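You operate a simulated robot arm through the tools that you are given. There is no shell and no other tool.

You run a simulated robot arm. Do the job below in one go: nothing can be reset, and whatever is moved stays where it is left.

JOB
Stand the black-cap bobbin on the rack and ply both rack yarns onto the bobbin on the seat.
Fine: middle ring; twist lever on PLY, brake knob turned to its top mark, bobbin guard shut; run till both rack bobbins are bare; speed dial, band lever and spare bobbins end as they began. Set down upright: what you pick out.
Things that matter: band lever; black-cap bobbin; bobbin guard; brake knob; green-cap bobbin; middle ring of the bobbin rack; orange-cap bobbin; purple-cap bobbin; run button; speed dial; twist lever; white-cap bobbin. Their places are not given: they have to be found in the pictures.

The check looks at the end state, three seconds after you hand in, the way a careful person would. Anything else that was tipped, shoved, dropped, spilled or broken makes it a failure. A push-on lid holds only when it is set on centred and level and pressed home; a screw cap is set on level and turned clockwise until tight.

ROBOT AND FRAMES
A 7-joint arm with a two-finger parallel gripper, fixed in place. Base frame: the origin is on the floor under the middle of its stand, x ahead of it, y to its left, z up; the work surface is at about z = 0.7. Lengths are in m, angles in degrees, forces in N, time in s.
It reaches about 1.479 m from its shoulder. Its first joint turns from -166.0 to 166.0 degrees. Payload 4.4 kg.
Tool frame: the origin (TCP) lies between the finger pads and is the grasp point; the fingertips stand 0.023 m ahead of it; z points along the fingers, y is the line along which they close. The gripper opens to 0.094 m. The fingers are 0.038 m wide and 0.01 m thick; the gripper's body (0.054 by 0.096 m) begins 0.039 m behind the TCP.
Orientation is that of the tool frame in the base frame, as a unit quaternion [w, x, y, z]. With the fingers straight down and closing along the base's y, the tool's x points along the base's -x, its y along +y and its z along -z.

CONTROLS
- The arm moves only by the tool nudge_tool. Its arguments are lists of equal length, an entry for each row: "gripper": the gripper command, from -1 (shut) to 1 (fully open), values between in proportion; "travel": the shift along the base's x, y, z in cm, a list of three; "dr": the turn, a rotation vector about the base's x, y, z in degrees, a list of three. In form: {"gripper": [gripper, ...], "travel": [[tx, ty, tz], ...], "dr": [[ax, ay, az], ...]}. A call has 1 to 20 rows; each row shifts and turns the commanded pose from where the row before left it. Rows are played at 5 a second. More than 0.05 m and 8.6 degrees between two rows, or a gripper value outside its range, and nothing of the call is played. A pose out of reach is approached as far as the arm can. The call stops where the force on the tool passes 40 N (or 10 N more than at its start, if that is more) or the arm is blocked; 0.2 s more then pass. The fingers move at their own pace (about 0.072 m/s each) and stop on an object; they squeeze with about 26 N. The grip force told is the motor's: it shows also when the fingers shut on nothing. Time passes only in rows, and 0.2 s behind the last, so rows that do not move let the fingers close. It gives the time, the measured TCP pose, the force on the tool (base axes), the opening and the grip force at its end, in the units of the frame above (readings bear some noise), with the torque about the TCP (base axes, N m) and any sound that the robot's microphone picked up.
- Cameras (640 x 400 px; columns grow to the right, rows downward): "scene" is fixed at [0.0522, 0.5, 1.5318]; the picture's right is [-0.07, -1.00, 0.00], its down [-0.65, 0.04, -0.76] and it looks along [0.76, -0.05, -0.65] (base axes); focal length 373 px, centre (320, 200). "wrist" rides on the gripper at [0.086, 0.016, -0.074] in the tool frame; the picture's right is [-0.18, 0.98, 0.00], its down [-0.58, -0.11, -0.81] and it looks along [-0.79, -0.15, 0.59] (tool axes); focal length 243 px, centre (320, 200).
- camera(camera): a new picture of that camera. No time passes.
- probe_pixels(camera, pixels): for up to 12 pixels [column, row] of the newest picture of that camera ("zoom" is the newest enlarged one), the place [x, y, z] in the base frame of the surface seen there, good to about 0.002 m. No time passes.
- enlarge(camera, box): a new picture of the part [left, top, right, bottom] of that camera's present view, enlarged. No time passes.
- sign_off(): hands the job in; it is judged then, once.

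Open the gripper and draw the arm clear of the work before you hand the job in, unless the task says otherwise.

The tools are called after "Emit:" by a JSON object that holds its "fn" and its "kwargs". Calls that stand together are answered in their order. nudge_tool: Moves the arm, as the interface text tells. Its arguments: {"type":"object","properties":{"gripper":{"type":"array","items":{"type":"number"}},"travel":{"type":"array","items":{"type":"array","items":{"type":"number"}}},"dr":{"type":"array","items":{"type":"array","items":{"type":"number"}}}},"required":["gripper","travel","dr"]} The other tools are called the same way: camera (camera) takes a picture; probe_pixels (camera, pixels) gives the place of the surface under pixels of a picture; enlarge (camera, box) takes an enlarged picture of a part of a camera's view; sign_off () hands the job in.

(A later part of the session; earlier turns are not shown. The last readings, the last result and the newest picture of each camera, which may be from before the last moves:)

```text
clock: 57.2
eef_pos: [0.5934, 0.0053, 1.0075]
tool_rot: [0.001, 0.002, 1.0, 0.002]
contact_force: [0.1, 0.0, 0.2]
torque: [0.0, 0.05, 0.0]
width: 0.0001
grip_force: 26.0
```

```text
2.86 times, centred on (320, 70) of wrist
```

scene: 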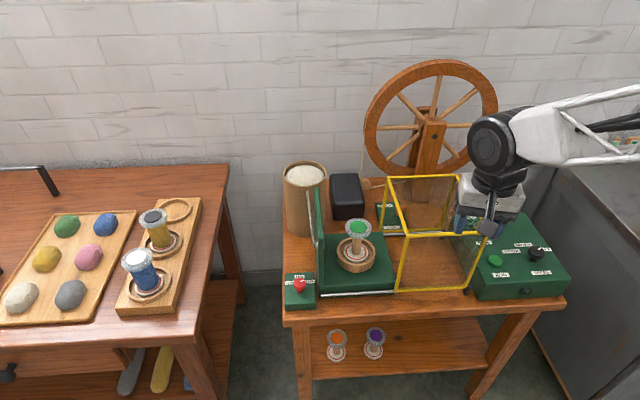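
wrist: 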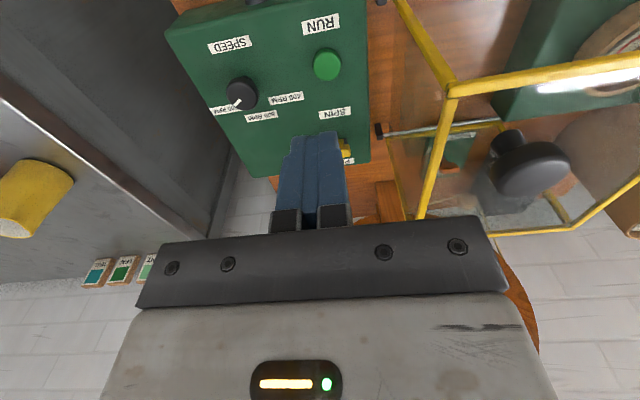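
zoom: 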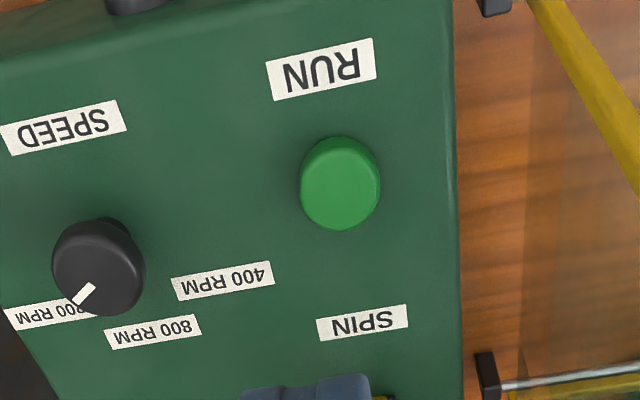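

The lever's T-bar peeks out at (345,148) beside the closed fingers. I move to x≈0.685 in front of it and lower so the fingertips are at z≈0.815, above the panel and clear of the RUN button.

Emit:
{"fn": "nudge_tool", "kwargs": {"gripper": [-1, -1, -1, -1, -1, -1, -1, -1], "travel": [[3, 0, 0], [3, 0, -2], [3, 0, -3], [0.2, 0, -3], [0, 0, -3], [0, 0, -3], [0, 0, -2.9], [0, 0, 0]], "dr": [[0, 0, 0], [0, 0, 0], [0, 0, 0], [0, 0, 0], [0, 0, 0], [0, 0, 0], [0, 0, 0], [0, 0, 0]]}}

Emit:
{"fn": "camera", "kwargs": {"camera": "wrist"}}

Emit:
{"fn": "enlarge", "kwargs": {"camera": "scene", "box": [430, 170, 558, 300]}}

```text
clock: 59.0
eef_pos: [0.6872, 0.007, 0.8354]
tool_rot: [0.001, 0.002, 1.0, 0.002]
contact_force: [0.2, 0.2, -0.4]
torque: [0.01, -0.01, 0.02]
width: 0.0
grip_force: 25.9
```

```text
taken
```

wrist: 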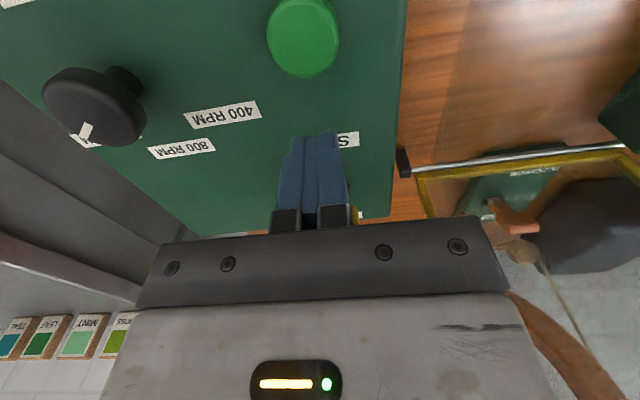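

```text
3.08 times, centred on (494, 235) of scene
```

zoom: 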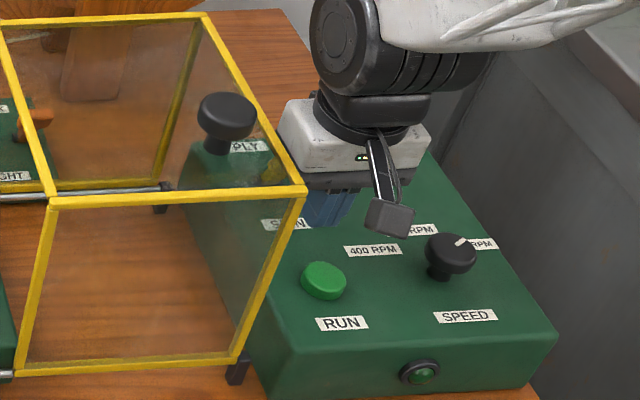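

The fingertips stand just robot-side of the lever. I push slowly in +x.

Emit:
{"fn": "nudge_tool", "kwargs": {"gripper": [-1, -1, -1, -1, -1, -1], "travel": [[1, 0, 0], [1, 0, 0], [1, 0, 0], [1, 0, 0], [1, 0, 0], [0, 0, 0]], "dr": [[0, 0, 0], [0, 0, 0], [0, 0, 0], [0, 0, 0], [0, 0, 0], [0, 0, 0]]}}

Emit:
{"fn": "camera", "kwargs": {"camera": "wrist"}}

Emit:
{"fn": "enlarge", "kwargs": {"camera": "scene", "box": [430, 170, 530, 250]}}

```text
clock: 60.5
eef_pos: [0.7368, 0.0059, 0.8371]
tool_rot: [0.001, 0.002, 1.0, 0.003]
contact_force: [-0.3, 0.3, 0.0]
torque: [-0.01, 0.06, 0.0]
width: 0.0001
grip_force: 25.6
```

```text
taken
```

wrist: 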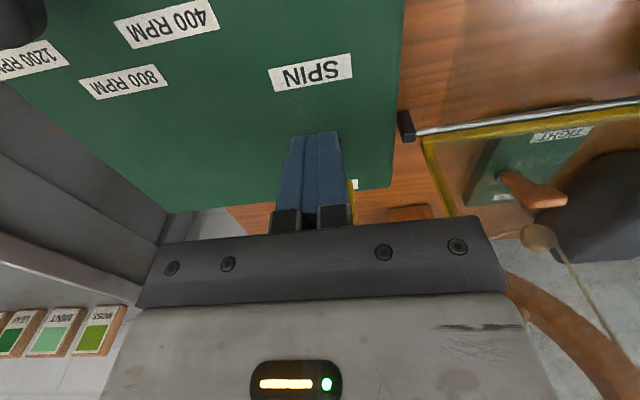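

```text
5.00 times, centred on (480, 210) of scene
```

zoom: 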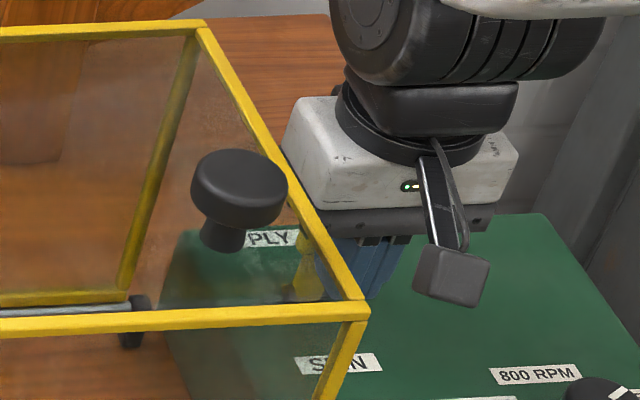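

The lever (yellow, zoom (310,265)) is moving along, now about upright. I continue +3.5 cm to seat it on PLY.

Emit:
{"fn": "nudge_tool", "kwargs": {"gripper": [-1, -1, -1, -1, -1, -1], "travel": [[1, 0, 0], [1, 0, 0], [0.6, 0, 0], [0.5, 0, 0], [0.4, 0, 0], [0, 0, 0]], "dr": [[0, 0, 0], [0, 0, 0], [0, 0, 0], [0, 0, 0], [0, 0, 0], [0, 0, 0]]}}

Emit:
{"fn": "camera", "kwargs": {"camera": "wrist"}}

Emit:
{"fn": "enlarge", "kwargs": {"camera": "scene", "box": [430, 170, 530, 250]}}

```text
clock: 61.2
eef_pos: [0.755, 0.0055, 0.8361]
tool_rot: [-0.003, 0.001, 1.0, 0.002]
contact_force: [-14.8, -1.8, 5.4]
torque: [0.02, 0.21, 0.0]
width: 0.0
grip_force: 25.8
stopped in row 3: the force on the tool passed its limit at 52 N (the readings are from after the stop); the commanded pose is now the measured one
```

```text
taken
```

wrist: 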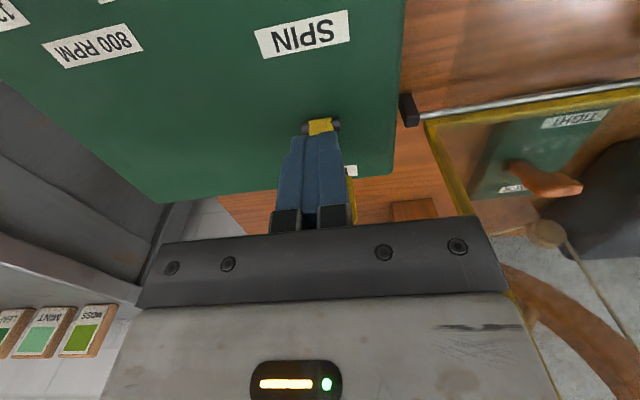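

```text
5.00 times, centred on (480, 210) of scene
```

zoom: 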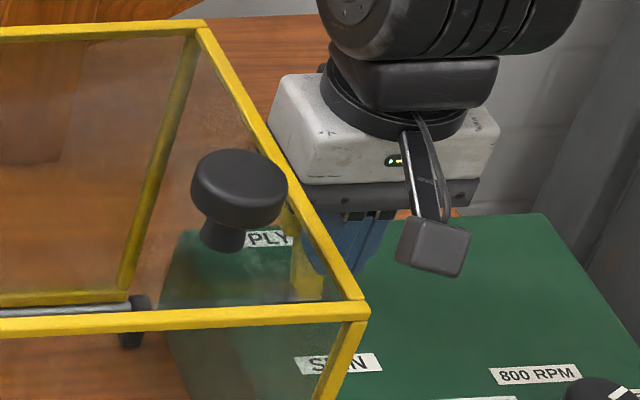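

The push ended against a stop at x=0.755, matching the lever fully over at PLY. I back off, rise and look.

Emit:
{"fn": "nudge_tool", "kwargs": {"gripper": [-1, -1, -1, -1, -1, -1, -1, -1, -1, -1], "travel": [[-1.5, 0, 0], [-2, 0, 0], [-2, 0, 1], [-2, 0, 3], [-2, 0, 3], [-2, 0, 3], [-2, 0, 3], [-2, 0, 2], [-2, 0, 1], [0, 0, 0]], "dr": [[0, 0, 0], [0, 0, 0], [0, 0, 0], [0, 0, 0], [0, 0, 0], [0, 0, 0], [0, 0, 0], [0, 0, 0], [0, 0, 0], [0, 0, 0]]}}

Emit:
{"fn": "camera", "kwargs": {"camera": "wrist"}}

Emit:
{"fn": "enlarge", "kwargs": {"camera": "wrist", "box": [200, 0, 400, 150]}}

Emit:
{"fn": "enlarge", "kwargs": {"camera": "scene", "box": [444, 190, 524, 250]}}

```text
clock: 63.4
eef_pos: [0.5842, 0.0065, 0.9948]
tool_rot: [-0.003, 0.001, 1.0, 0.003]
contact_force: [0.7, 0.1, 0.1]
torque: [0.01, -0.02, 0.01]
width: 0.0
grip_force: 25.9
```

```text
taken
```

wrist: 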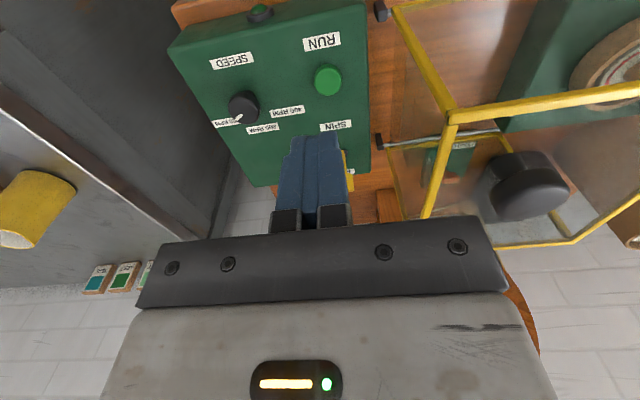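

```text
2.67 times, centred on (300, 75) of wrist
```

zoom: 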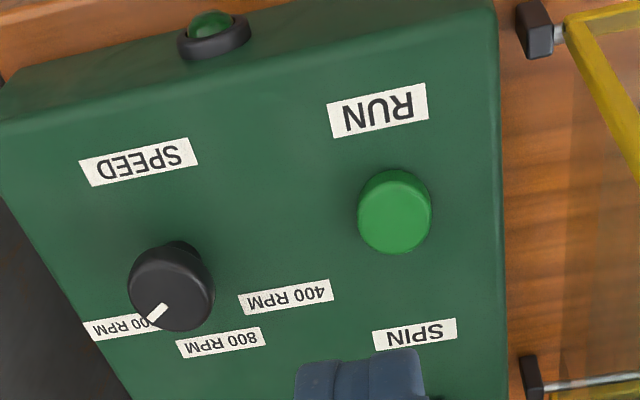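

```text
6.67 times, centred on (484, 220) of scene
```

zoom: 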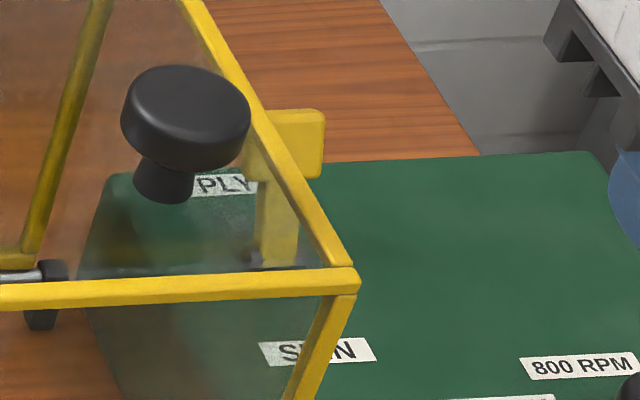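

The lever's T-bar now stands farther back near PLY (zoom (300,140)). I probe it to confirm and then plan the guard.

Emit:
{"fn": "probe_pixels", "kwargs": {"camera": "zoom", "pixels": [[300, 130], [318, 160], [312, 115], [275, 230], [185, 90], [165, 180], [340, 280], [205, 95], [150, 100], [235, 130]]}}

Emit:
{"fn": "enlarge", "kwargs": {"camera": "scene", "box": [300, 160, 500, 310]}}

```text
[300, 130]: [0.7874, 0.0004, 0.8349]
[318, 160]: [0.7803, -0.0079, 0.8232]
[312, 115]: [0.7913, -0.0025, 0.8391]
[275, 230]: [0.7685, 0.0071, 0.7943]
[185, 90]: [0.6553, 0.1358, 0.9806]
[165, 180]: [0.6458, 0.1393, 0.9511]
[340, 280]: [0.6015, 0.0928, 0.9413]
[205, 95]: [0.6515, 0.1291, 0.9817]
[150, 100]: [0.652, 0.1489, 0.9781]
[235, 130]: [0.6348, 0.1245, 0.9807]
```

```text
2.67 times, centred on (400, 235) of scene
```

zoom: 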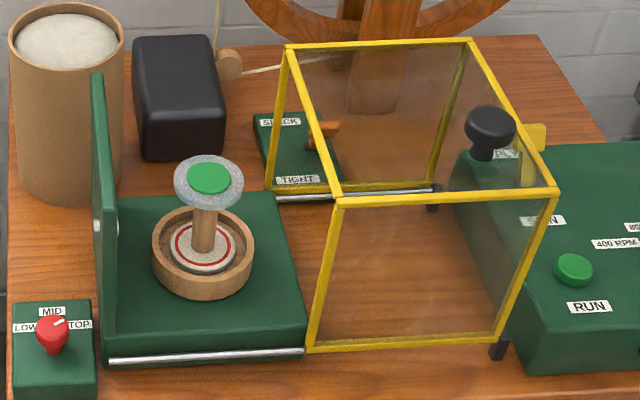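

The lever's tip now is at x≈0.79, over at PLY. Next the guard handle: knob head ≈0.044 m wide centred about (0.652, 0.136), z 0.96–0.98. I rise and move above it, opening the gripper.

Emit:
{"fn": "nudge_tool", "kwargs": {"gripper": [-1, -1, 0, 1, 1, 1, 1], "travel": [[0, 0, 3], [0, 0, 3], [1.7, 3.2, 0], [1.7, 3.3, 0], [1.7, 3.3, 0], [1.7, 3.2, 0], [0, 0, 0]], "dr": [[0, 0, 0], [0, 0, 0], [0, 0, 0], [0, 0, 0], [0, 0, 0], [0, 0, 0], [0, 0, 0]]}}

Emit:
{"fn": "camera", "kwargs": {"camera": "wrist"}}

Emit:
{"fn": "enlarge", "kwargs": {"camera": "scene", "box": [420, 130, 520, 260]}}

```text
clock: 65.0
eef_pos: [0.6504, 0.1333, 1.0563]
tool_rot: [-0.002, 0.001, 1.0, 0.003]
contact_force: [0.4, 0.2, 0.5]
torque: [0.01, -0.01, -0.01]
width: 0.0939
grip_force: 0.1
```

```text
taken
```

wrist: 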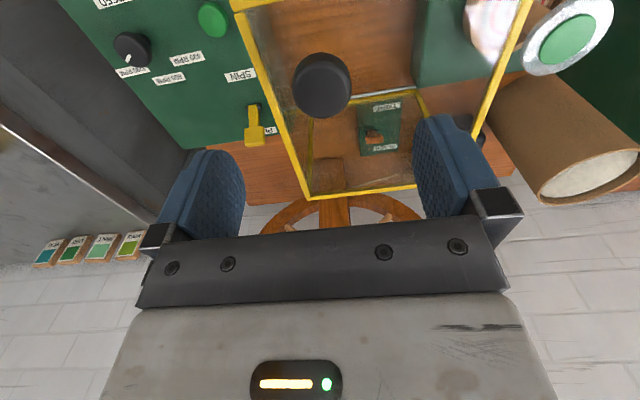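

```text
3.08 times, centred on (470, 195) of scene
```

zoom: 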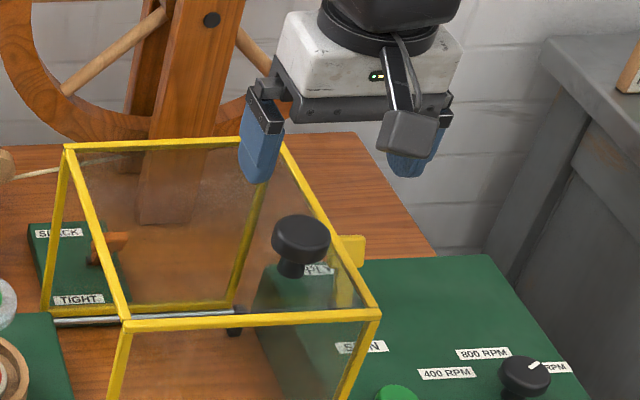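

The knob is at (322,84) in the wrist view, right under the grasp point. I probe its edges for a final check.

Emit:
{"fn": "probe_pixels", "kwargs": {"camera": "wrist", "pixels": [[322, 75], [322, 56], [322, 112], [296, 80], [349, 80], [322, 95], [300, 110], [285, 140]]}}

```text
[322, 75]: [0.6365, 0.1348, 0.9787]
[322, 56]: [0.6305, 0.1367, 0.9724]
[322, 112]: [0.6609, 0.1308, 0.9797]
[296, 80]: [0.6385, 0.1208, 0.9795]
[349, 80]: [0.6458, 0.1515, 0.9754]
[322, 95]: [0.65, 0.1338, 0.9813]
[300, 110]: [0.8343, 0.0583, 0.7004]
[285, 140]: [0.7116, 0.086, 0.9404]
```

Knob centre is ≈(0.647,0.135). I correct, descend to z≈0.973 and close gently on it.

Emit:
{"fn": "nudge_tool", "kwargs": {"gripper": [1, 1, 1, 1, 1, 1, 1], "travel": [[-0.3, 0.2, -2], [0, 0, -2], [0, 0, -1.5], [0, 0, -1.2], [0, 0, -0.8], [0, 0, -0.7], [0, 0, 0]], "dr": [[0, 0, 0], [0, 0, 0], [0, 0, 0], [0, 0, 0], [0, 0, 0], [0, 0, 0], [0, 0, 0]]}}

Emit:
{"fn": "camera", "kwargs": {"camera": "wrist"}}

Emit:
{"fn": "enlarge", "kwargs": {"camera": "scene", "box": [420, 150, 520, 250]}}

```text
clock: 66.6
eef_pos: [0.6457, 0.1366, 0.9718]
tool_rot: [-0.002, 0.002, 1.0, 0.003]
contact_force: [-0.4, 0.9, -1.1]
torque: [0.0, -0.02, 0.02]
width: 0.0942
grip_force: 0.0
```

```text
taken
```

wrist: 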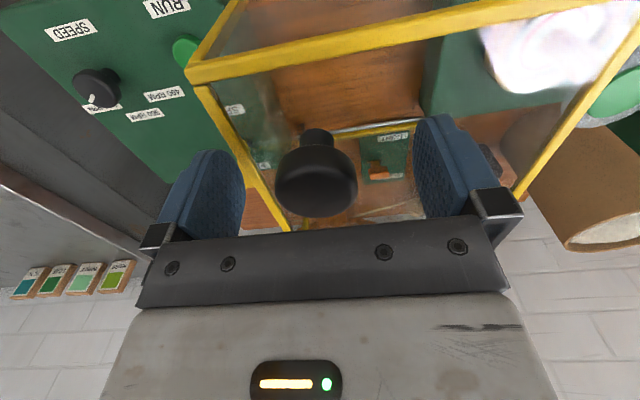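

```text
4.00 times, centred on (470, 200) of scene
```

zoom: 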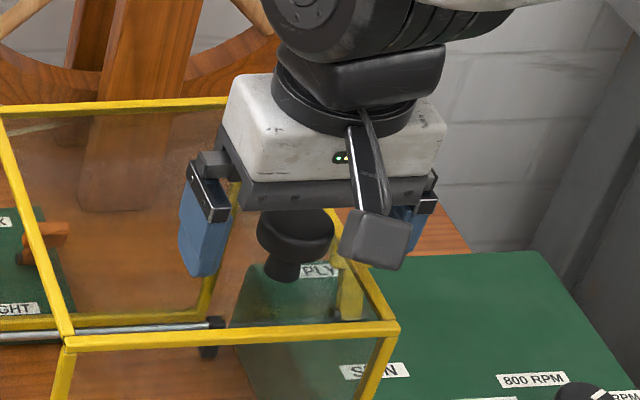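

The knob lies between the fingers (275–357). I close on it.

Emit:
{"fn": "nudge_tool", "kwargs": {"gripper": [0.3, -0.2, -1, -1, -1], "travel": [[0, 0, 0], [0, 0, 0], [0, 0, 0], [0, 0, 0], [0, 0, 0]], "dr": [[0, 0, 0], [0, 0, 0], [0, 0, 0], [0, 0, 0], [0, 0, 0]]}}

```text
clock: 67.8
eef_pos: [0.6465, 0.1368, 0.974]
tool_rot: [-0.002, 0.002, 1.0, 0.003]
contact_force: [1.0, 0.7, -0.4]
torque: [-0.01, -0.04, -0.01]
width: 0.0392
grip_force: 44.8
```

Gripped at 0.039 m with no side load. I slide the guard in +y, first 5 cm, checking force and picture.

Emit:
{"fn": "nudge_tool", "kwargs": {"gripper": [-1, -1, -1, -1, -1, -1], "travel": [[0, 0.5, 0], [0, 1, 0], [0, 1, 0], [0, 1.5, 0], [0, 1, 0], [0, 0, 0]], "dr": [[0, 0, 0], [0, 0, 0], [0, 0, 0], [0, 0, 0], [0, 0, 0], [0, 0, 0]]}}

Emit:
{"fn": "camera", "kwargs": {"camera": "scene"}}

```text
clock: 69.2
eef_pos: [0.6459, 0.1877, 0.975]
tool_rot: [-0.002, 0.001, 1.0, 0.003]
contact_force: [-28.0, 0.9, 9.9]
torque: [-0.09, 0.19, -0.04]
width: 0.0396
grip_force: 44.8
```

```text
taken
```

scene: 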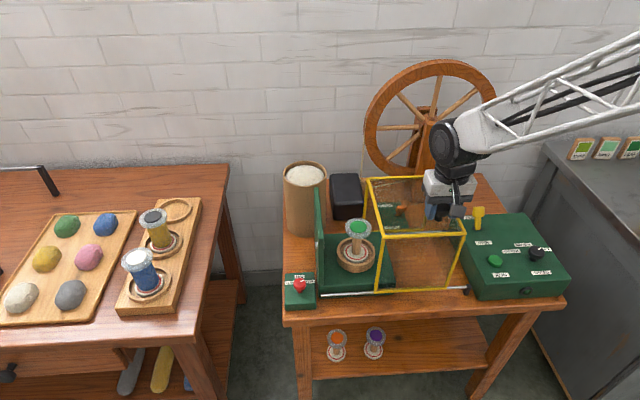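

The guard slides with the hand (its left edge now at (375,235)). A -28 N x-load means I should ease about 1 mm in -x; then I continue +y.

Emit:
{"fn": "nudge_tool", "kwargs": {"gripper": [-1, -1, -1, -1, -1, -1, -1], "travel": [[-0.1, 0, 0.03], [0, 1, 0], [0, 1, 0], [0, 1, 0], [0, 1, 0], [0, 1, 0], [0, 0, 0]], "dr": [[0, 0, 0], [0, 0, 0], [0, 0, 0], [0, 0, 0], [0, 0, 0], [0, 0, 0], [0, 0, 0]]}}

```text
clock: 70.8
eef_pos: [0.6455, 0.2371, 0.974]
tool_rot: [-0.001, 0.002, 1.0, 0.002]
contact_force: [35.6, -0.3, 1.0]
torque: [-0.02, -0.37, -0.01]
width: 0.0393
grip_force: 44.4
```

Now +35 N in x; I ease +0.05 cm and continue the slide by 4 cm, then look.

Emit:
{"fn": "nudge_tool", "kwargs": {"gripper": [-1, -1, -1, -1, -1, -1], "travel": [[0.055, 0, 0], [0, 1, 0], [0, 1, 0], [0, 1, 0], [0, 1, 0], [0, 0, 0]], "dr": [[0, 0, 0], [0, 0, 0], [0, 0, 0], [0, 0, 0], [0, 0, 0], [0, 0, 0]]}}

Emit:
{"fn": "camera", "kwargs": {"camera": "scene"}}

Emit:
{"fn": "enlarge", "kwargs": {"camera": "scene", "box": [280, 160, 480, 310]}}

```text
clock: 72.2
eef_pos: [0.6459, 0.2776, 0.9743]
tool_rot: [-0.002, 0.0, 1.0, 0.003]
contact_force: [-29.1, 1.1, 20.8]
torque: [-0.01, 0.19, 0.04]
width: 0.0394
grip_force: 44.9
```

```text
taken
```

scene: 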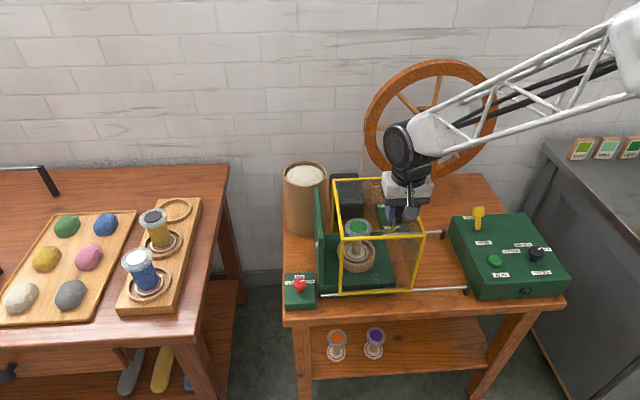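

```text
2.67 times, centred on (380, 235) of scene
```

zoom: 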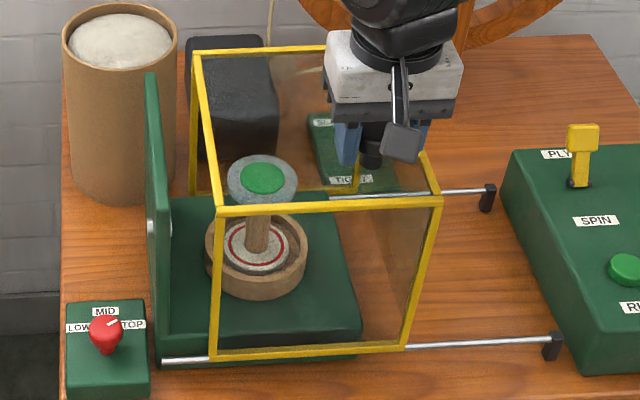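

The guard has about 4–5 cm to go to the green wall. I ease x and continue with 1 cm rows, then half-centimetres until it meets its stop.

Emit:
{"fn": "nudge_tool", "kwargs": {"gripper": [-1, -1, -1, -1, -1, -1, -1, -1], "travel": [[-0.05, 0, 0.03], [0, 1, 0], [0, 1, 0], [0, 0.8, 0], [0, 0.5, 0], [0, 0.5, 0], [0, 0.5, 0], [0, 0, 0]], "dr": [[0, 0, 0], [0, 0, 0], [0, 0, 0], [0, 0, 0], [0, 0, 0], [0, 0, 0], [0, 0, 0], [0, 0, 0]]}}

Emit:
{"fn": "enlarge", "kwargs": {"camera": "scene", "box": [280, 160, 480, 310]}}

```text
clock: 73.5
eef_pos: [0.646, 0.3107, 0.9728]
tool_rot: [-0.003, 0.002, 1.0, 0.001]
contact_force: [1.0, -17.6, 1.3]
torque: [-0.16, 0.01, 0.0]
width: 0.0395
grip_force: 44.9
stopped in row 6: the force on the tool passed its limit at 59 N (the readings are from after the stop); the commanded pose is now the measured one
```

```text
2.67 times, centred on (380, 235) of scene
```

zoom: 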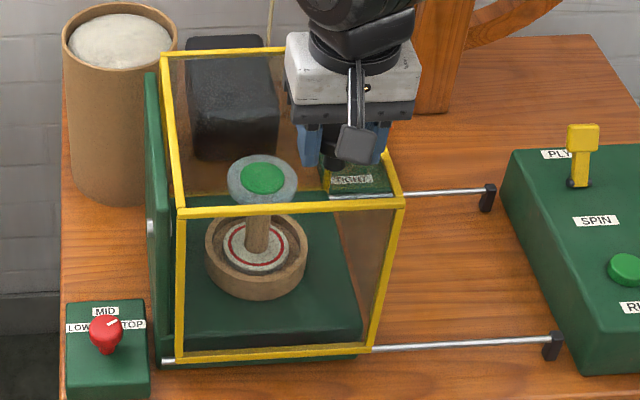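

It stopped at 59 N, y=0.311 – apparently the closed stop. I probe the guard's left frame and the wall's right face to confirm there's no gap.

Emit:
{"fn": "enlarge", "kwargs": {"camera": "scene", "box": [320, 170, 360, 300]}}

Emit:
{"fn": "probe_pixels", "kwargs": {"camera": "scene", "pixels": [[348, 290], [347, 270], [348, 240], [343, 190], [347, 215], [340, 285], [336, 200], [337, 215], [420, 290], [429, 237], [350, 241], [428, 234]]}}

```text
3.08 times, centred on (340, 235) of scene
```

zoom: 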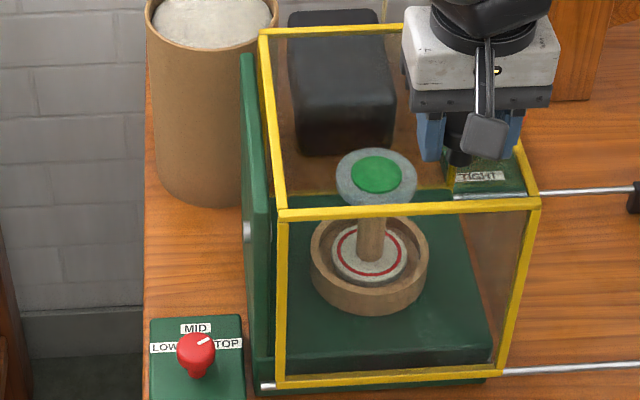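

```text
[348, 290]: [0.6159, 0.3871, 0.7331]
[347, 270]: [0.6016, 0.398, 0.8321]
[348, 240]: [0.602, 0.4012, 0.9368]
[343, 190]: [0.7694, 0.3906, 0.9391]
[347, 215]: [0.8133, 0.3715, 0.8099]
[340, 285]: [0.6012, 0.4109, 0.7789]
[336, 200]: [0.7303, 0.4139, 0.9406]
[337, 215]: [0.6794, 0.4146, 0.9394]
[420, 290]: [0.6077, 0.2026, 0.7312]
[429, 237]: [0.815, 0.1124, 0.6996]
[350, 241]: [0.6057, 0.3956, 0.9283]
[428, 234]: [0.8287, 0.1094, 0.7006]
```

I mis-mapped those pixels; the guard's left edge is at scene ≈(327,290). I re-probe there.

Emit:
{"fn": "probe_pixels", "kwargs": {"camera": "zoom", "pixels": [[281, 380], [281, 300], [281, 230], [277, 180], [270, 110], [264, 45], [268, 130], [252, 60], [258, 130], [266, 350], [262, 230], [270, 300]]}}

Emit:
{"fn": "enlarge", "kwargs": {"camera": "scene", "box": [304, 230, 344, 300]}}

Emit:
{"fn": "enlarge", "kwargs": {"camera": "scene", "box": [306, 170, 346, 240]}}

```text
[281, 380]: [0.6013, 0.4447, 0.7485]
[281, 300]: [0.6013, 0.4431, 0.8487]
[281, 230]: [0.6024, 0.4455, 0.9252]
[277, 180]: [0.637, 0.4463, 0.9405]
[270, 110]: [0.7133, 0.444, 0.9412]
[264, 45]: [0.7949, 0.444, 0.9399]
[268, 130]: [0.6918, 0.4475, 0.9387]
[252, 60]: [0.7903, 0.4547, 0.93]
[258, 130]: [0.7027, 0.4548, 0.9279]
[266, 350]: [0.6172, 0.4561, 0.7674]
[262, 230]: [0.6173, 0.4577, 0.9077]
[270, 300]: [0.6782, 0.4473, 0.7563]
```

```text
5.71 times, centred on (324, 265) of scene
```

zoom: 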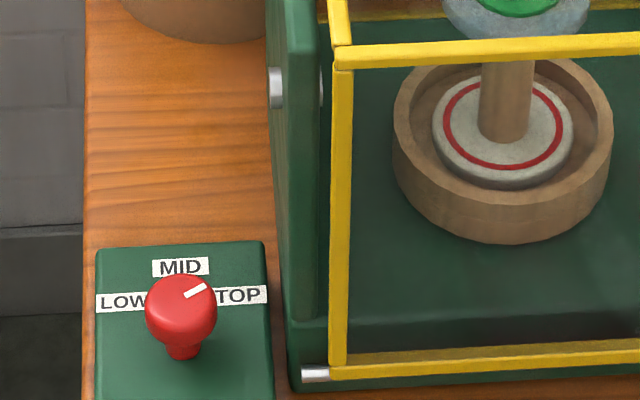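

```text
5.71 times, centred on (326, 205) of scene
```

zoom: 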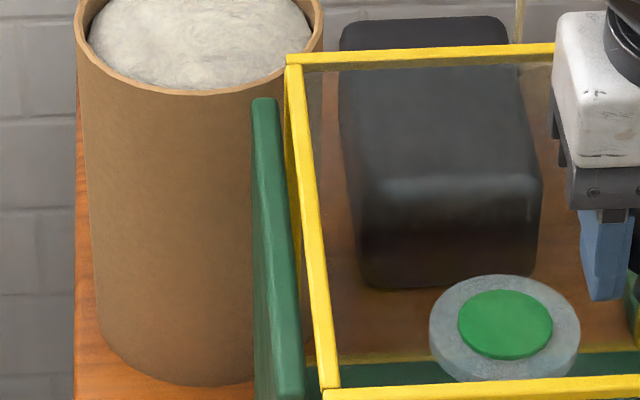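

The guard frame's outer face is at y≈0.449, against the wall's inner face (≈0.452). I push a little more to confirm it's at its stop.

Emit:
{"fn": "nudge_tool", "kwargs": {"gripper": [-1, -1, -1], "travel": [[0, 0.05, 0], [0, 0.05, 0], [0, 0, 0]], "dr": [[0, 0, 0], [0, 0, 0], [0, 0, 0]]}}

```text
clock: 74.1
eef_pos: [0.6453, 0.3107, 0.9738]
tool_rot: [-0.003, 0.003, 1.0, 0.001]
contact_force: [-2.9, -14.4, 4.1]
torque: [-0.16, 0.11, -0.06]
width: 0.0393
grip_force: 44.9
stopped in row 2: the force on the tool passed its limit at 42 N (the readings are from after the stop); the commanded pose is now the measured one
```

Blocked: the guard is fully shut. I release the knob and rise straight up.

Emit:
{"fn": "nudge_tool", "kwargs": {"gripper": [-0.2, 0.2, 0.6, 1, 1, 1, 1, 1, 1], "travel": [[0, 0, 0], [0, 0, 0], [0, 0, 0], [0, 0, 0], [0, 0, 1], [0, 0, 2], [0, 0, 3], [0, 0, 3], [0, 0, 0]], "dr": [[0, 0, 0], [0, 0, 0], [0, 0, 0], [0, 0, 0], [0, 0, 0], [0, 0, 0], [0, 0, 0], [0, 0, 0], [0, 0, 0]]}}

Emit:
{"fn": "enlarge", "kwargs": {"camera": "scene", "box": [280, 160, 480, 310]}}

```text
clock: 76.1
eef_pos: [0.6471, 0.309, 1.0632]
tool_rot: [-0.002, 0.002, 1.0, 0.001]
contact_force: [0.8, 0.0, -0.1]
torque: [-0.02, -0.02, 0.06]
width: 0.0939
grip_force: 0.1
```

```text
2.67 times, centred on (380, 235) of scene
```

zoom: 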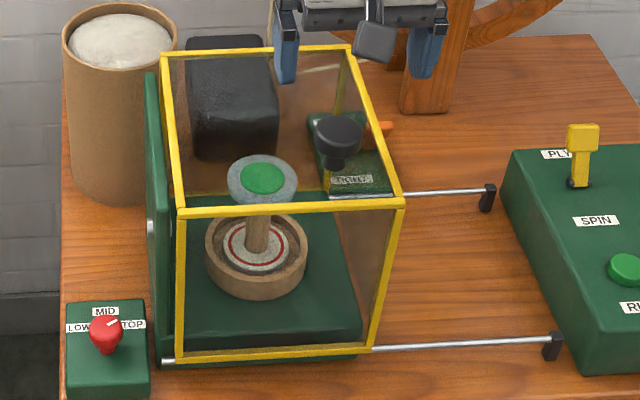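

The guard is shut. Before running I want one more precise check of the brake pointer, from the same relative viewpoint as I had of the dial, so I move the wrist camera there.

Emit:
{"fn": "nudge_tool", "kwargs": {"gripper": [-1, -1, -1, -1, -1, -1, -1, -1, -1, -1], "travel": [[-1, 3, 0], [-1, 4, 0], [-1, 4, 0], [-1, 4, 0], [-1, 4, 0], [-1, 4, -1], [-1, 4, -3], [-1.1, 3.7, -3], [0, 0, -3], [0, 0, 0]], "dr": [[0, 0, 0], [0, 0, 0], [0, 0, 0], [0, 0, 0], [0, 0, 0], [0, 0, 0], [0, 0, 0], [0, 0, 0], [0, 0, 0], [0, 0, 0]]}}

Emit:
{"fn": "camera", "kwargs": {"camera": "wrist"}}

```text
refused: row 7 steps farther than a row can; nothing moved
```

```text
taken
```

wrist: 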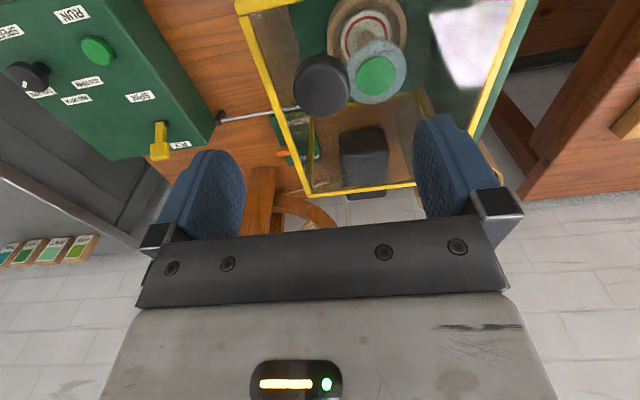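

One row was too long, so nothing moved; I repeat the move with shorter rows.

Emit:
{"fn": "nudge_tool", "kwargs": {"gripper": [-1, -1, -1, -1, -1, -1, -1, -1, -1, -1, -1], "travel": [[-1, 3, 0], [-1, 4, 0], [-1, 4, 0], [-1, 4, 0], [-1, 4, 0], [-1, 4, 0], [-1, 4, 0], [-1.1, 3.7, -2], [0, 0, -3], [0, 0, -3], [0, 0, -2]], "dr": [[0, 0, 0], [0, 0, 0], [0, 0, 0], [0, 0, 0], [0, 0, 0], [0, 0, 0], [0, 0, 0], [0, 0, 0], [0, 0, 0], [0, 0, 0], [0, 0, 0]]}}

Emit:
{"fn": "camera", "kwargs": {"camera": "wrist"}}

Emit:
{"fn": "enlarge", "kwargs": {"camera": "wrist", "box": [200, 60, 280, 130]}}

```text
clock: 78.5
eef_pos: [0.5671, 0.6162, 0.964]
tool_rot: [-0.003, 0.002, 1.0, 0.001]
contact_force: [-0.3, -0.9, 0.0]
torque: [-0.01, 0.02, -0.02]
width: 0.0
grip_force: 26.2
```

```text
taken
```

wrist: 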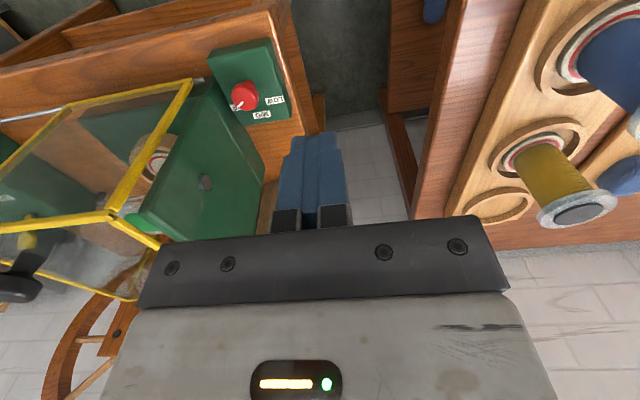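

```text
5.71 times, centred on (240, 95) of wrist
```

zoom: 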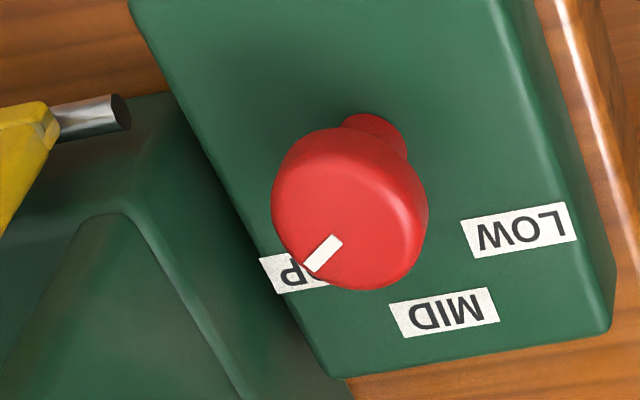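

By camera geometry the brake pointer is at ≈-58°. I now go to the dial's matching viewpoint to compare at the same zoom (and I'm then next to RUN).

Emit:
{"fn": "nudge_tool", "kwargs": {"gripper": [-1, -1, -1, -1, -1, -1, -1, -1, -1, -1, -1, -1, -1, -1, -1, -1, -1, -1, -1, -1], "travel": [[0, 0, 3], [0, 0, 3], [0, -2, 4], [0, -4, 0], [0, -4, 0], [0, -4, 0], [0, -4, 0], [0, -4, 0], [0, -4, 0], [0, -4, 0], [0, -4, 0], [0, -4, 0], [0, -4, 0], [0, -4, 0], [0, -4, 0], [0.6, -4, 0], [1, -4, 0], [1, -3, -2], [0, 0, -2], [0, 0, -1.7]], "dr": [[0, 0, 0], [0, 0, 0], [0, 0, 0], [0, 0, 0], [0, 0, 0], [0, 0, 0], [0, 0, 0], [0, 0, 0], [0, 0, 0], [0, 0, 0], [0, 0, 0], [0, 0, 0], [0, 0, 0], [0, 0, 0], [0, 0, 0], [0, 0, 0], [0, 0, 0], [0, 0, 0], [0, 0, 0], [0, 0, 0]]}}

Emit:
{"fn": "camera", "kwargs": {"camera": "wrist"}}

Emit:
{"fn": "enlarge", "kwargs": {"camera": "wrist", "box": [200, 60, 280, 130]}}

Emit:
{"fn": "camera", "kwargs": {"camera": "scene"}}

```text
clock: 82.7
eef_pos: [0.5894, 0.0071, 1.0066]
tool_rot: [-0.003, 0.002, 1.0, 0.0]
contact_force: [1.1, -0.5, 0.9]
torque: [0.02, 0.0, 0.02]
width: 0.0002
grip_force: 26.1
```

```text
taken
```

wrist: 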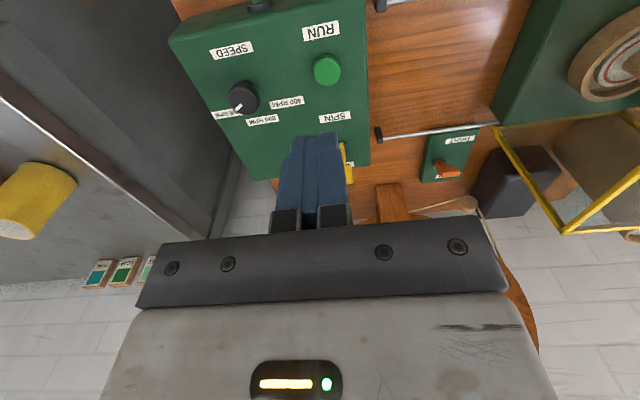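

```text
5.71 times, centred on (240, 95) of wrist
```

zoom: 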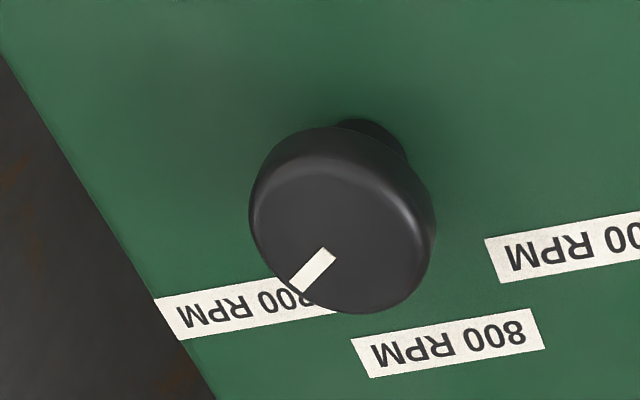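

```text
taken
```

scene: 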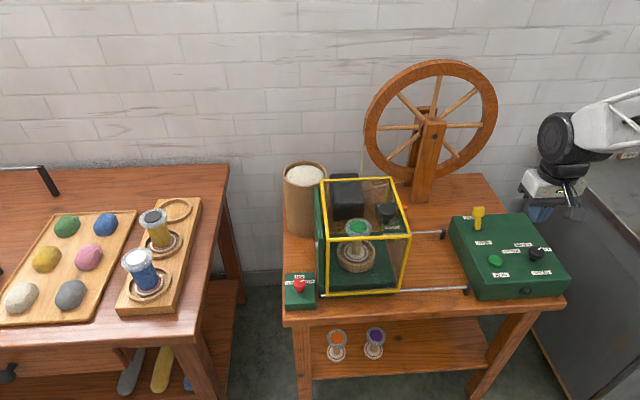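

At equal zoom the brake pointer's image direction (47.9°) matches the dial's (46.2°): the brake is on its TOP mark. Now I probe the RUN button at (327,70).

Emit:
{"fn": "probe_pixels", "kwargs": {"camera": "wrist", "pixels": [[327, 68], [327, 58], [327, 82], [316, 68], [338, 68], [322, 30], [447, 170], [440, 165], [455, 172], [347, 165]]}}

Emit:
{"fn": "enlarge", "kwargs": {"camera": "scene", "box": [130, 190, 210, 310]}}

Emit:
{"fn": "enlarge", "kwargs": {"camera": "scene", "box": [340, 170, 440, 250]}}

```text
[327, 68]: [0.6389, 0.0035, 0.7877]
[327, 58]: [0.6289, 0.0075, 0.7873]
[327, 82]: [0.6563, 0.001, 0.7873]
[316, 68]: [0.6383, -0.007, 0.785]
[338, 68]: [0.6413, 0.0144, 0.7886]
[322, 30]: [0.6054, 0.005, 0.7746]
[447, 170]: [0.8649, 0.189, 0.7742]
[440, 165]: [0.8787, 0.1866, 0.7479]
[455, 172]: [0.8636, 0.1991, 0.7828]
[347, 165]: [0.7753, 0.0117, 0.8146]
```

```text
3.33 times, centred on (170, 250) of scene
```

zoom: 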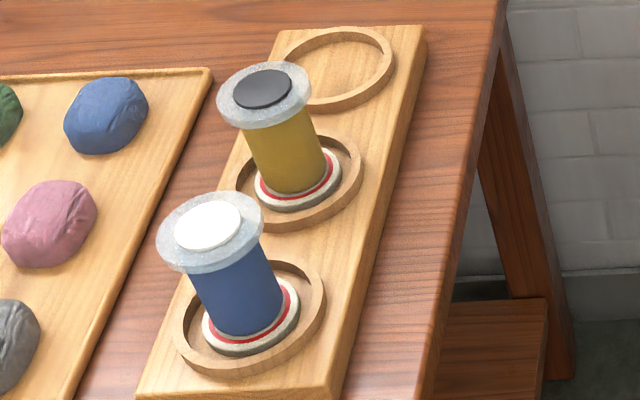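

```text
5.00 times, centred on (390, 210) of scene
```

zoom: 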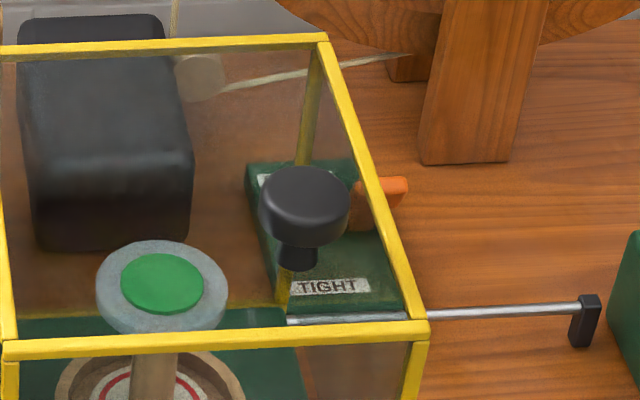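

RUN's centre is (0.6425, 0.004), top z 0.788; band lever looks unchanged and both rack bobbins are full of yarn. I move over the button with closed fingers and hover 1 cm above.

Emit:
{"fn": "nudge_tool", "kwargs": {"gripper": [-1, -1, -1, -1, -1, -1, -1, -1], "travel": [[2.6, -0.2, 0], [2.7, -0.1, -2], [0, 0, -3], [0, 0, -3], [0, 0, -3], [0, 0, -3], [0, 0, -3], [0, 0, -1]], "dr": [[0, 0, 0], [0, 0, 0], [0, 0, 0], [0, 0, 0], [0, 0, 0], [0, 0, 0], [0, 0, 0], [0, 0, 0]]}}

Emit:
{"fn": "enlarge", "kwargs": {"camera": "scene", "box": [450, 200, 570, 310]}}

```text
clock: 84.5
eef_pos: [0.6429, 0.005, 0.826]
tool_rot: [-0.004, 0.002, 1.0, 0.001]
contact_force: [-0.3, -0.2, 0.1]
torque: [-0.03, -0.03, 0.02]
width: 0.0
grip_force: 25.9
```

```text
3.64 times, centred on (510, 255) of scene
```

zoom: 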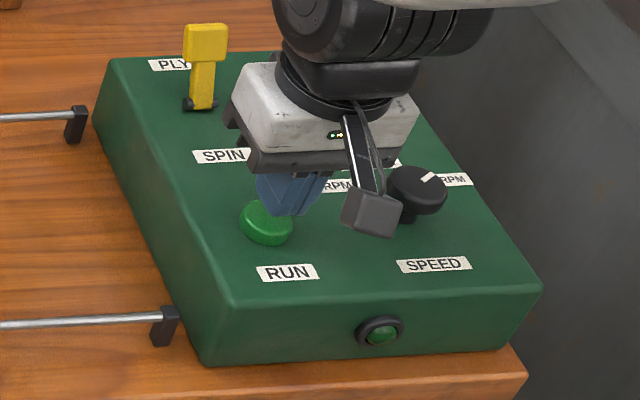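

The tips hover above RUN. I press down slowly until it clicks, then release and see what happens.

Emit:
{"fn": "nudge_tool", "kwargs": {"gripper": [-1, -1, -1, -1, -1, -1, -1], "travel": [[0, 0, -0.8], [0, 0, -0.4], [0, 0, -0.3], [0, 0, -0.2], [0, 0, -0.2], [0, 0, -0.2], [0, 0, -0.2]], "dr": [[0, 0, 0], [0, 0, 0], [0, 0, 0], [0, 0, 0], [0, 0, 0], [0, 0, 0], [0, 0, 0]]}}

```text
clock: 86.1
eef_pos: [0.6448, 0.0044, 0.8026]
tool_rot: [-0.002, 0.001, 1.0, 0.001]
contact_force: [-6.5, -0.1, 13.1]
torque: [-0.04, 0.13, -0.03]
width: 0.0003
grip_force: 26.0
heard: click
```

A click was heard at TCP z=0.8026. I lift off and look at the lamp, wheel and bobbins.

Emit:
{"fn": "nudge_tool", "kwargs": {"gripper": [-1, -1, -1, -1], "travel": [[0, 0, 1], [0, 0, 2], [0, 0, 3], [0, 0, 3]], "dr": [[0, 0, 0], [0, 0, 0], [0, 0, 0], [0, 0, 0]]}}

Emit:
{"fn": "camera", "kwargs": {"camera": "scene"}}

Emit:
{"fn": "enlarge", "kwargs": {"camera": "scene", "box": [130, 190, 210, 310]}}

Emit:
{"fn": "enlarge", "kwargs": {"camera": "scene", "box": [290, 170, 450, 300]}}

```text
clock: 87.1
eef_pos: [0.645, 0.0034, 0.8937]
tool_rot: [-0.004, 0.002, 1.0, 0.002]
contact_force: [-0.4, -0.1, 0.7]
torque: [-0.03, -0.01, -0.02]
width: 0.0
grip_force: 25.8
```

```text
taken
```

scene: 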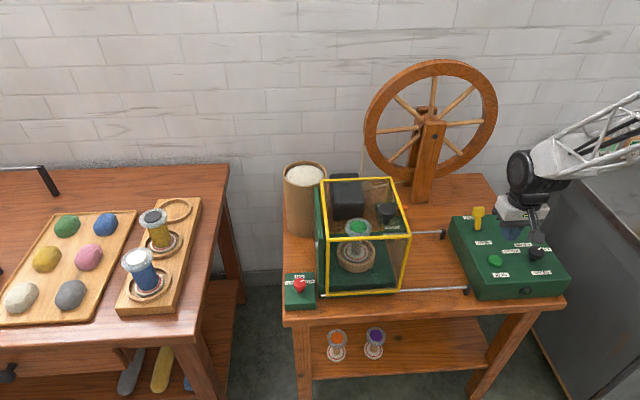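

```text
3.33 times, centred on (170, 250) of scene
```

zoom: 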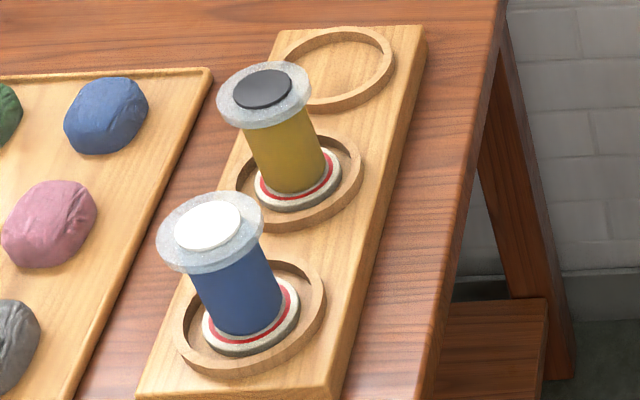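

```text
3.08 times, centred on (370, 235) of scene
```

zoom: 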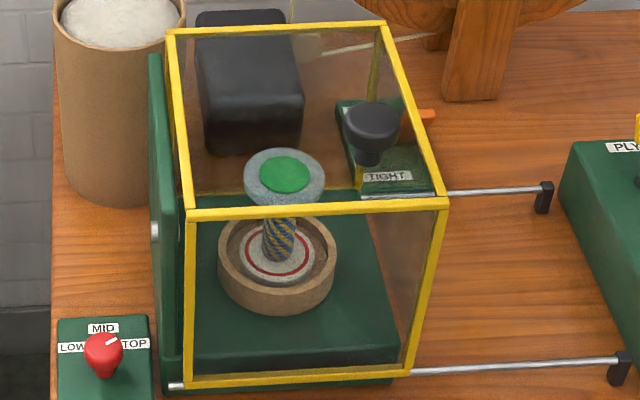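

It is running: blue-yellow plied yarn is building up on the seat bobbin. I hold still and let time pass, then check the rack bobbins.

Emit:
{"fn": "nudge_tool", "kwargs": {"gripper": [-1, -1, -1, -1, -1, -1, -1, -1, -1, -1, -1, -1, -1, -1, -1, -1, -1, -1, -1, -1], "travel": [[0, 0, 2], [0, 0, 2], [0, 0, 0], [0, 0, 0], [0, 0, 0], [0, 0, 0], [0, 0, 0], [0, 0, 0], [0, 0, 0], [0, 0, 0], [0, 0, 0], [0, 0, 0], [0, 0, 0], [0, 0, 0], [0, 0, 0], [0, 0, 0], [0, 0, 0], [0, 0, 0], [0, 0, 0], [0, 0, 0]], "dr": [[0, 0, 0], [0, 0, 0], [0, 0, 0], [0, 0, 0], [0, 0, 0], [0, 0, 0], [0, 0, 0], [0, 0, 0], [0, 0, 0], [0, 0, 0], [0, 0, 0], [0, 0, 0], [0, 0, 0], [0, 0, 0], [0, 0, 0], [0, 0, 0], [0, 0, 0], [0, 0, 0], [0, 0, 0], [0, 0, 0]]}}

Emit:
{"fn": "enlarge", "kwargs": {"camera": "scene", "box": [130, 190, 210, 310]}}

Emit:
{"fn": "enlarge", "kwargs": {"camera": "scene", "box": [290, 170, 450, 300]}}

Emit:
{"fn": "enlarge", "kwargs": {"camera": "scene", "box": [450, 200, 570, 310]}}

```text
clock: 91.3
eef_pos: [0.6456, 0.004, 0.933]
tool_rot: [-0.003, 0.002, 1.0, 0.001]
contact_force: [0.1, -0.2, 0.8]
torque: [0.01, 0.0, -0.02]
width: 0.0001
grip_force: 25.8
```

```text
3.33 times, centred on (170, 250) of scene
```

zoom: 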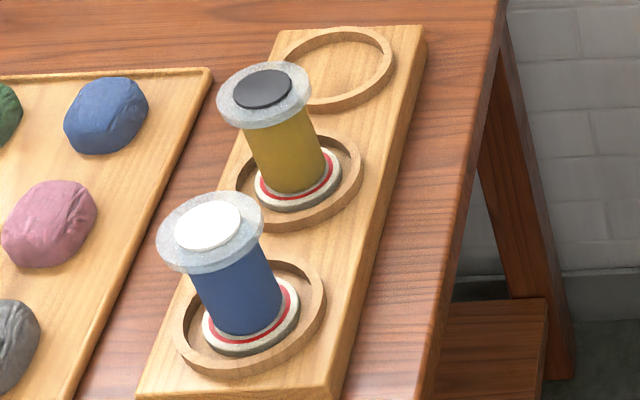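

```text
3.08 times, centred on (370, 235) of scene
```

zoom: 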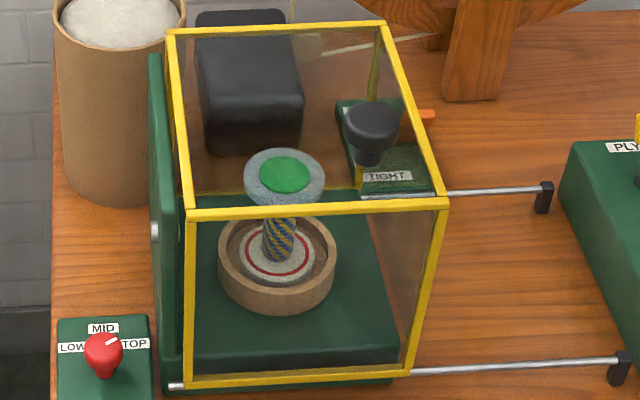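

```text
3.64 times, centred on (510, 255) of scene
```

zoom: 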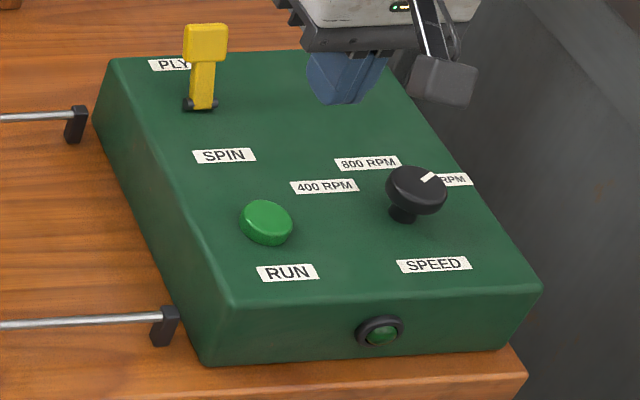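

Nothing changed between the last two pictures and the lamp is dark, so RUN seems to work only while held. I press again and hold it down.

Emit:
{"fn": "nudge_tool", "kwargs": {"gripper": [-1, -1, -1, -1, -1, -1, -1, -1, -1, -1, -1, -1, -1, -1, -1], "travel": [[0, 0, -3], [-0.15, 0, -3], [0, 0, -3], [0, 0, -2], [0, 0, -0.8], [0, 0, -0.4], [0, 0, -0.3], [0, 0, -0.3], [0, 0, -0.3], [0, 0, 0], [0, 0, 0], [0, 0, 0], [0, 0, 0], [0, 0, 0], [0, 0, 0]], "dr": [[0, 0, 0], [0, 0, 0], [0, 0, 0], [0, 0, 0], [0, 0, 0], [0, 0, 0], [0, 0, 0], [0, 0, 0], [0, 0, 0], [0, 0, 0], [0, 0, 0], [0, 0, 0], [0, 0, 0], [0, 0, 0], [0, 0, 0]]}}

Emit:
{"fn": "camera", "kwargs": {"camera": "scene"}}

Emit:
{"fn": "enlarge", "kwargs": {"camera": "scene", "box": [290, 170, 450, 300]}}

Emit:
{"fn": "enlarge", "kwargs": {"camera": "scene", "box": [450, 200, 570, 310]}}

```text
clock: 94.5
eef_pos: [0.6424, 0.0058, 0.8013]
tool_rot: [-0.003, 0.002, 1.0, 0.0]
contact_force: [7.3, -1.3, 17.1]
torque: [-0.04, -0.24, 0.01]
width: 0.0
grip_force: 25.9
heard: click
```

```text
taken
```

scene: 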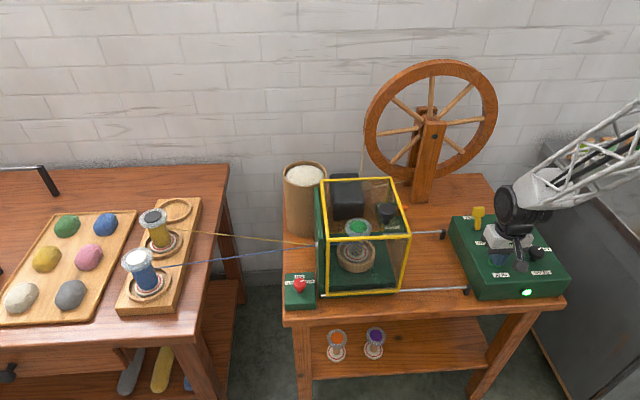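

```text
3.08 times, centred on (370, 235) of scene
```

zoom: 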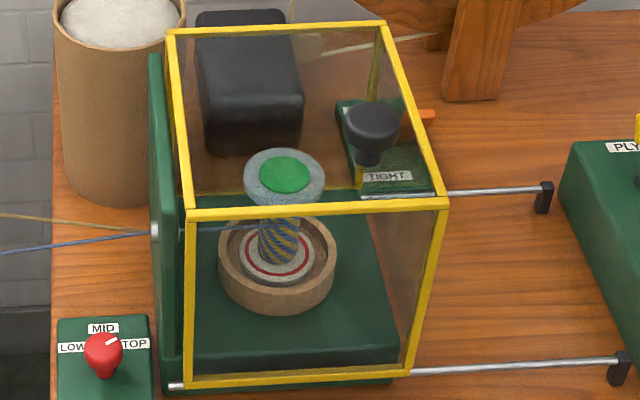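

```text
3.64 times, centred on (510, 255) of scene
```

zoom: 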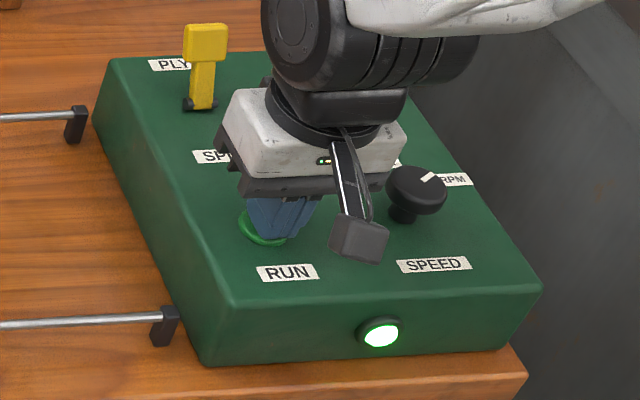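

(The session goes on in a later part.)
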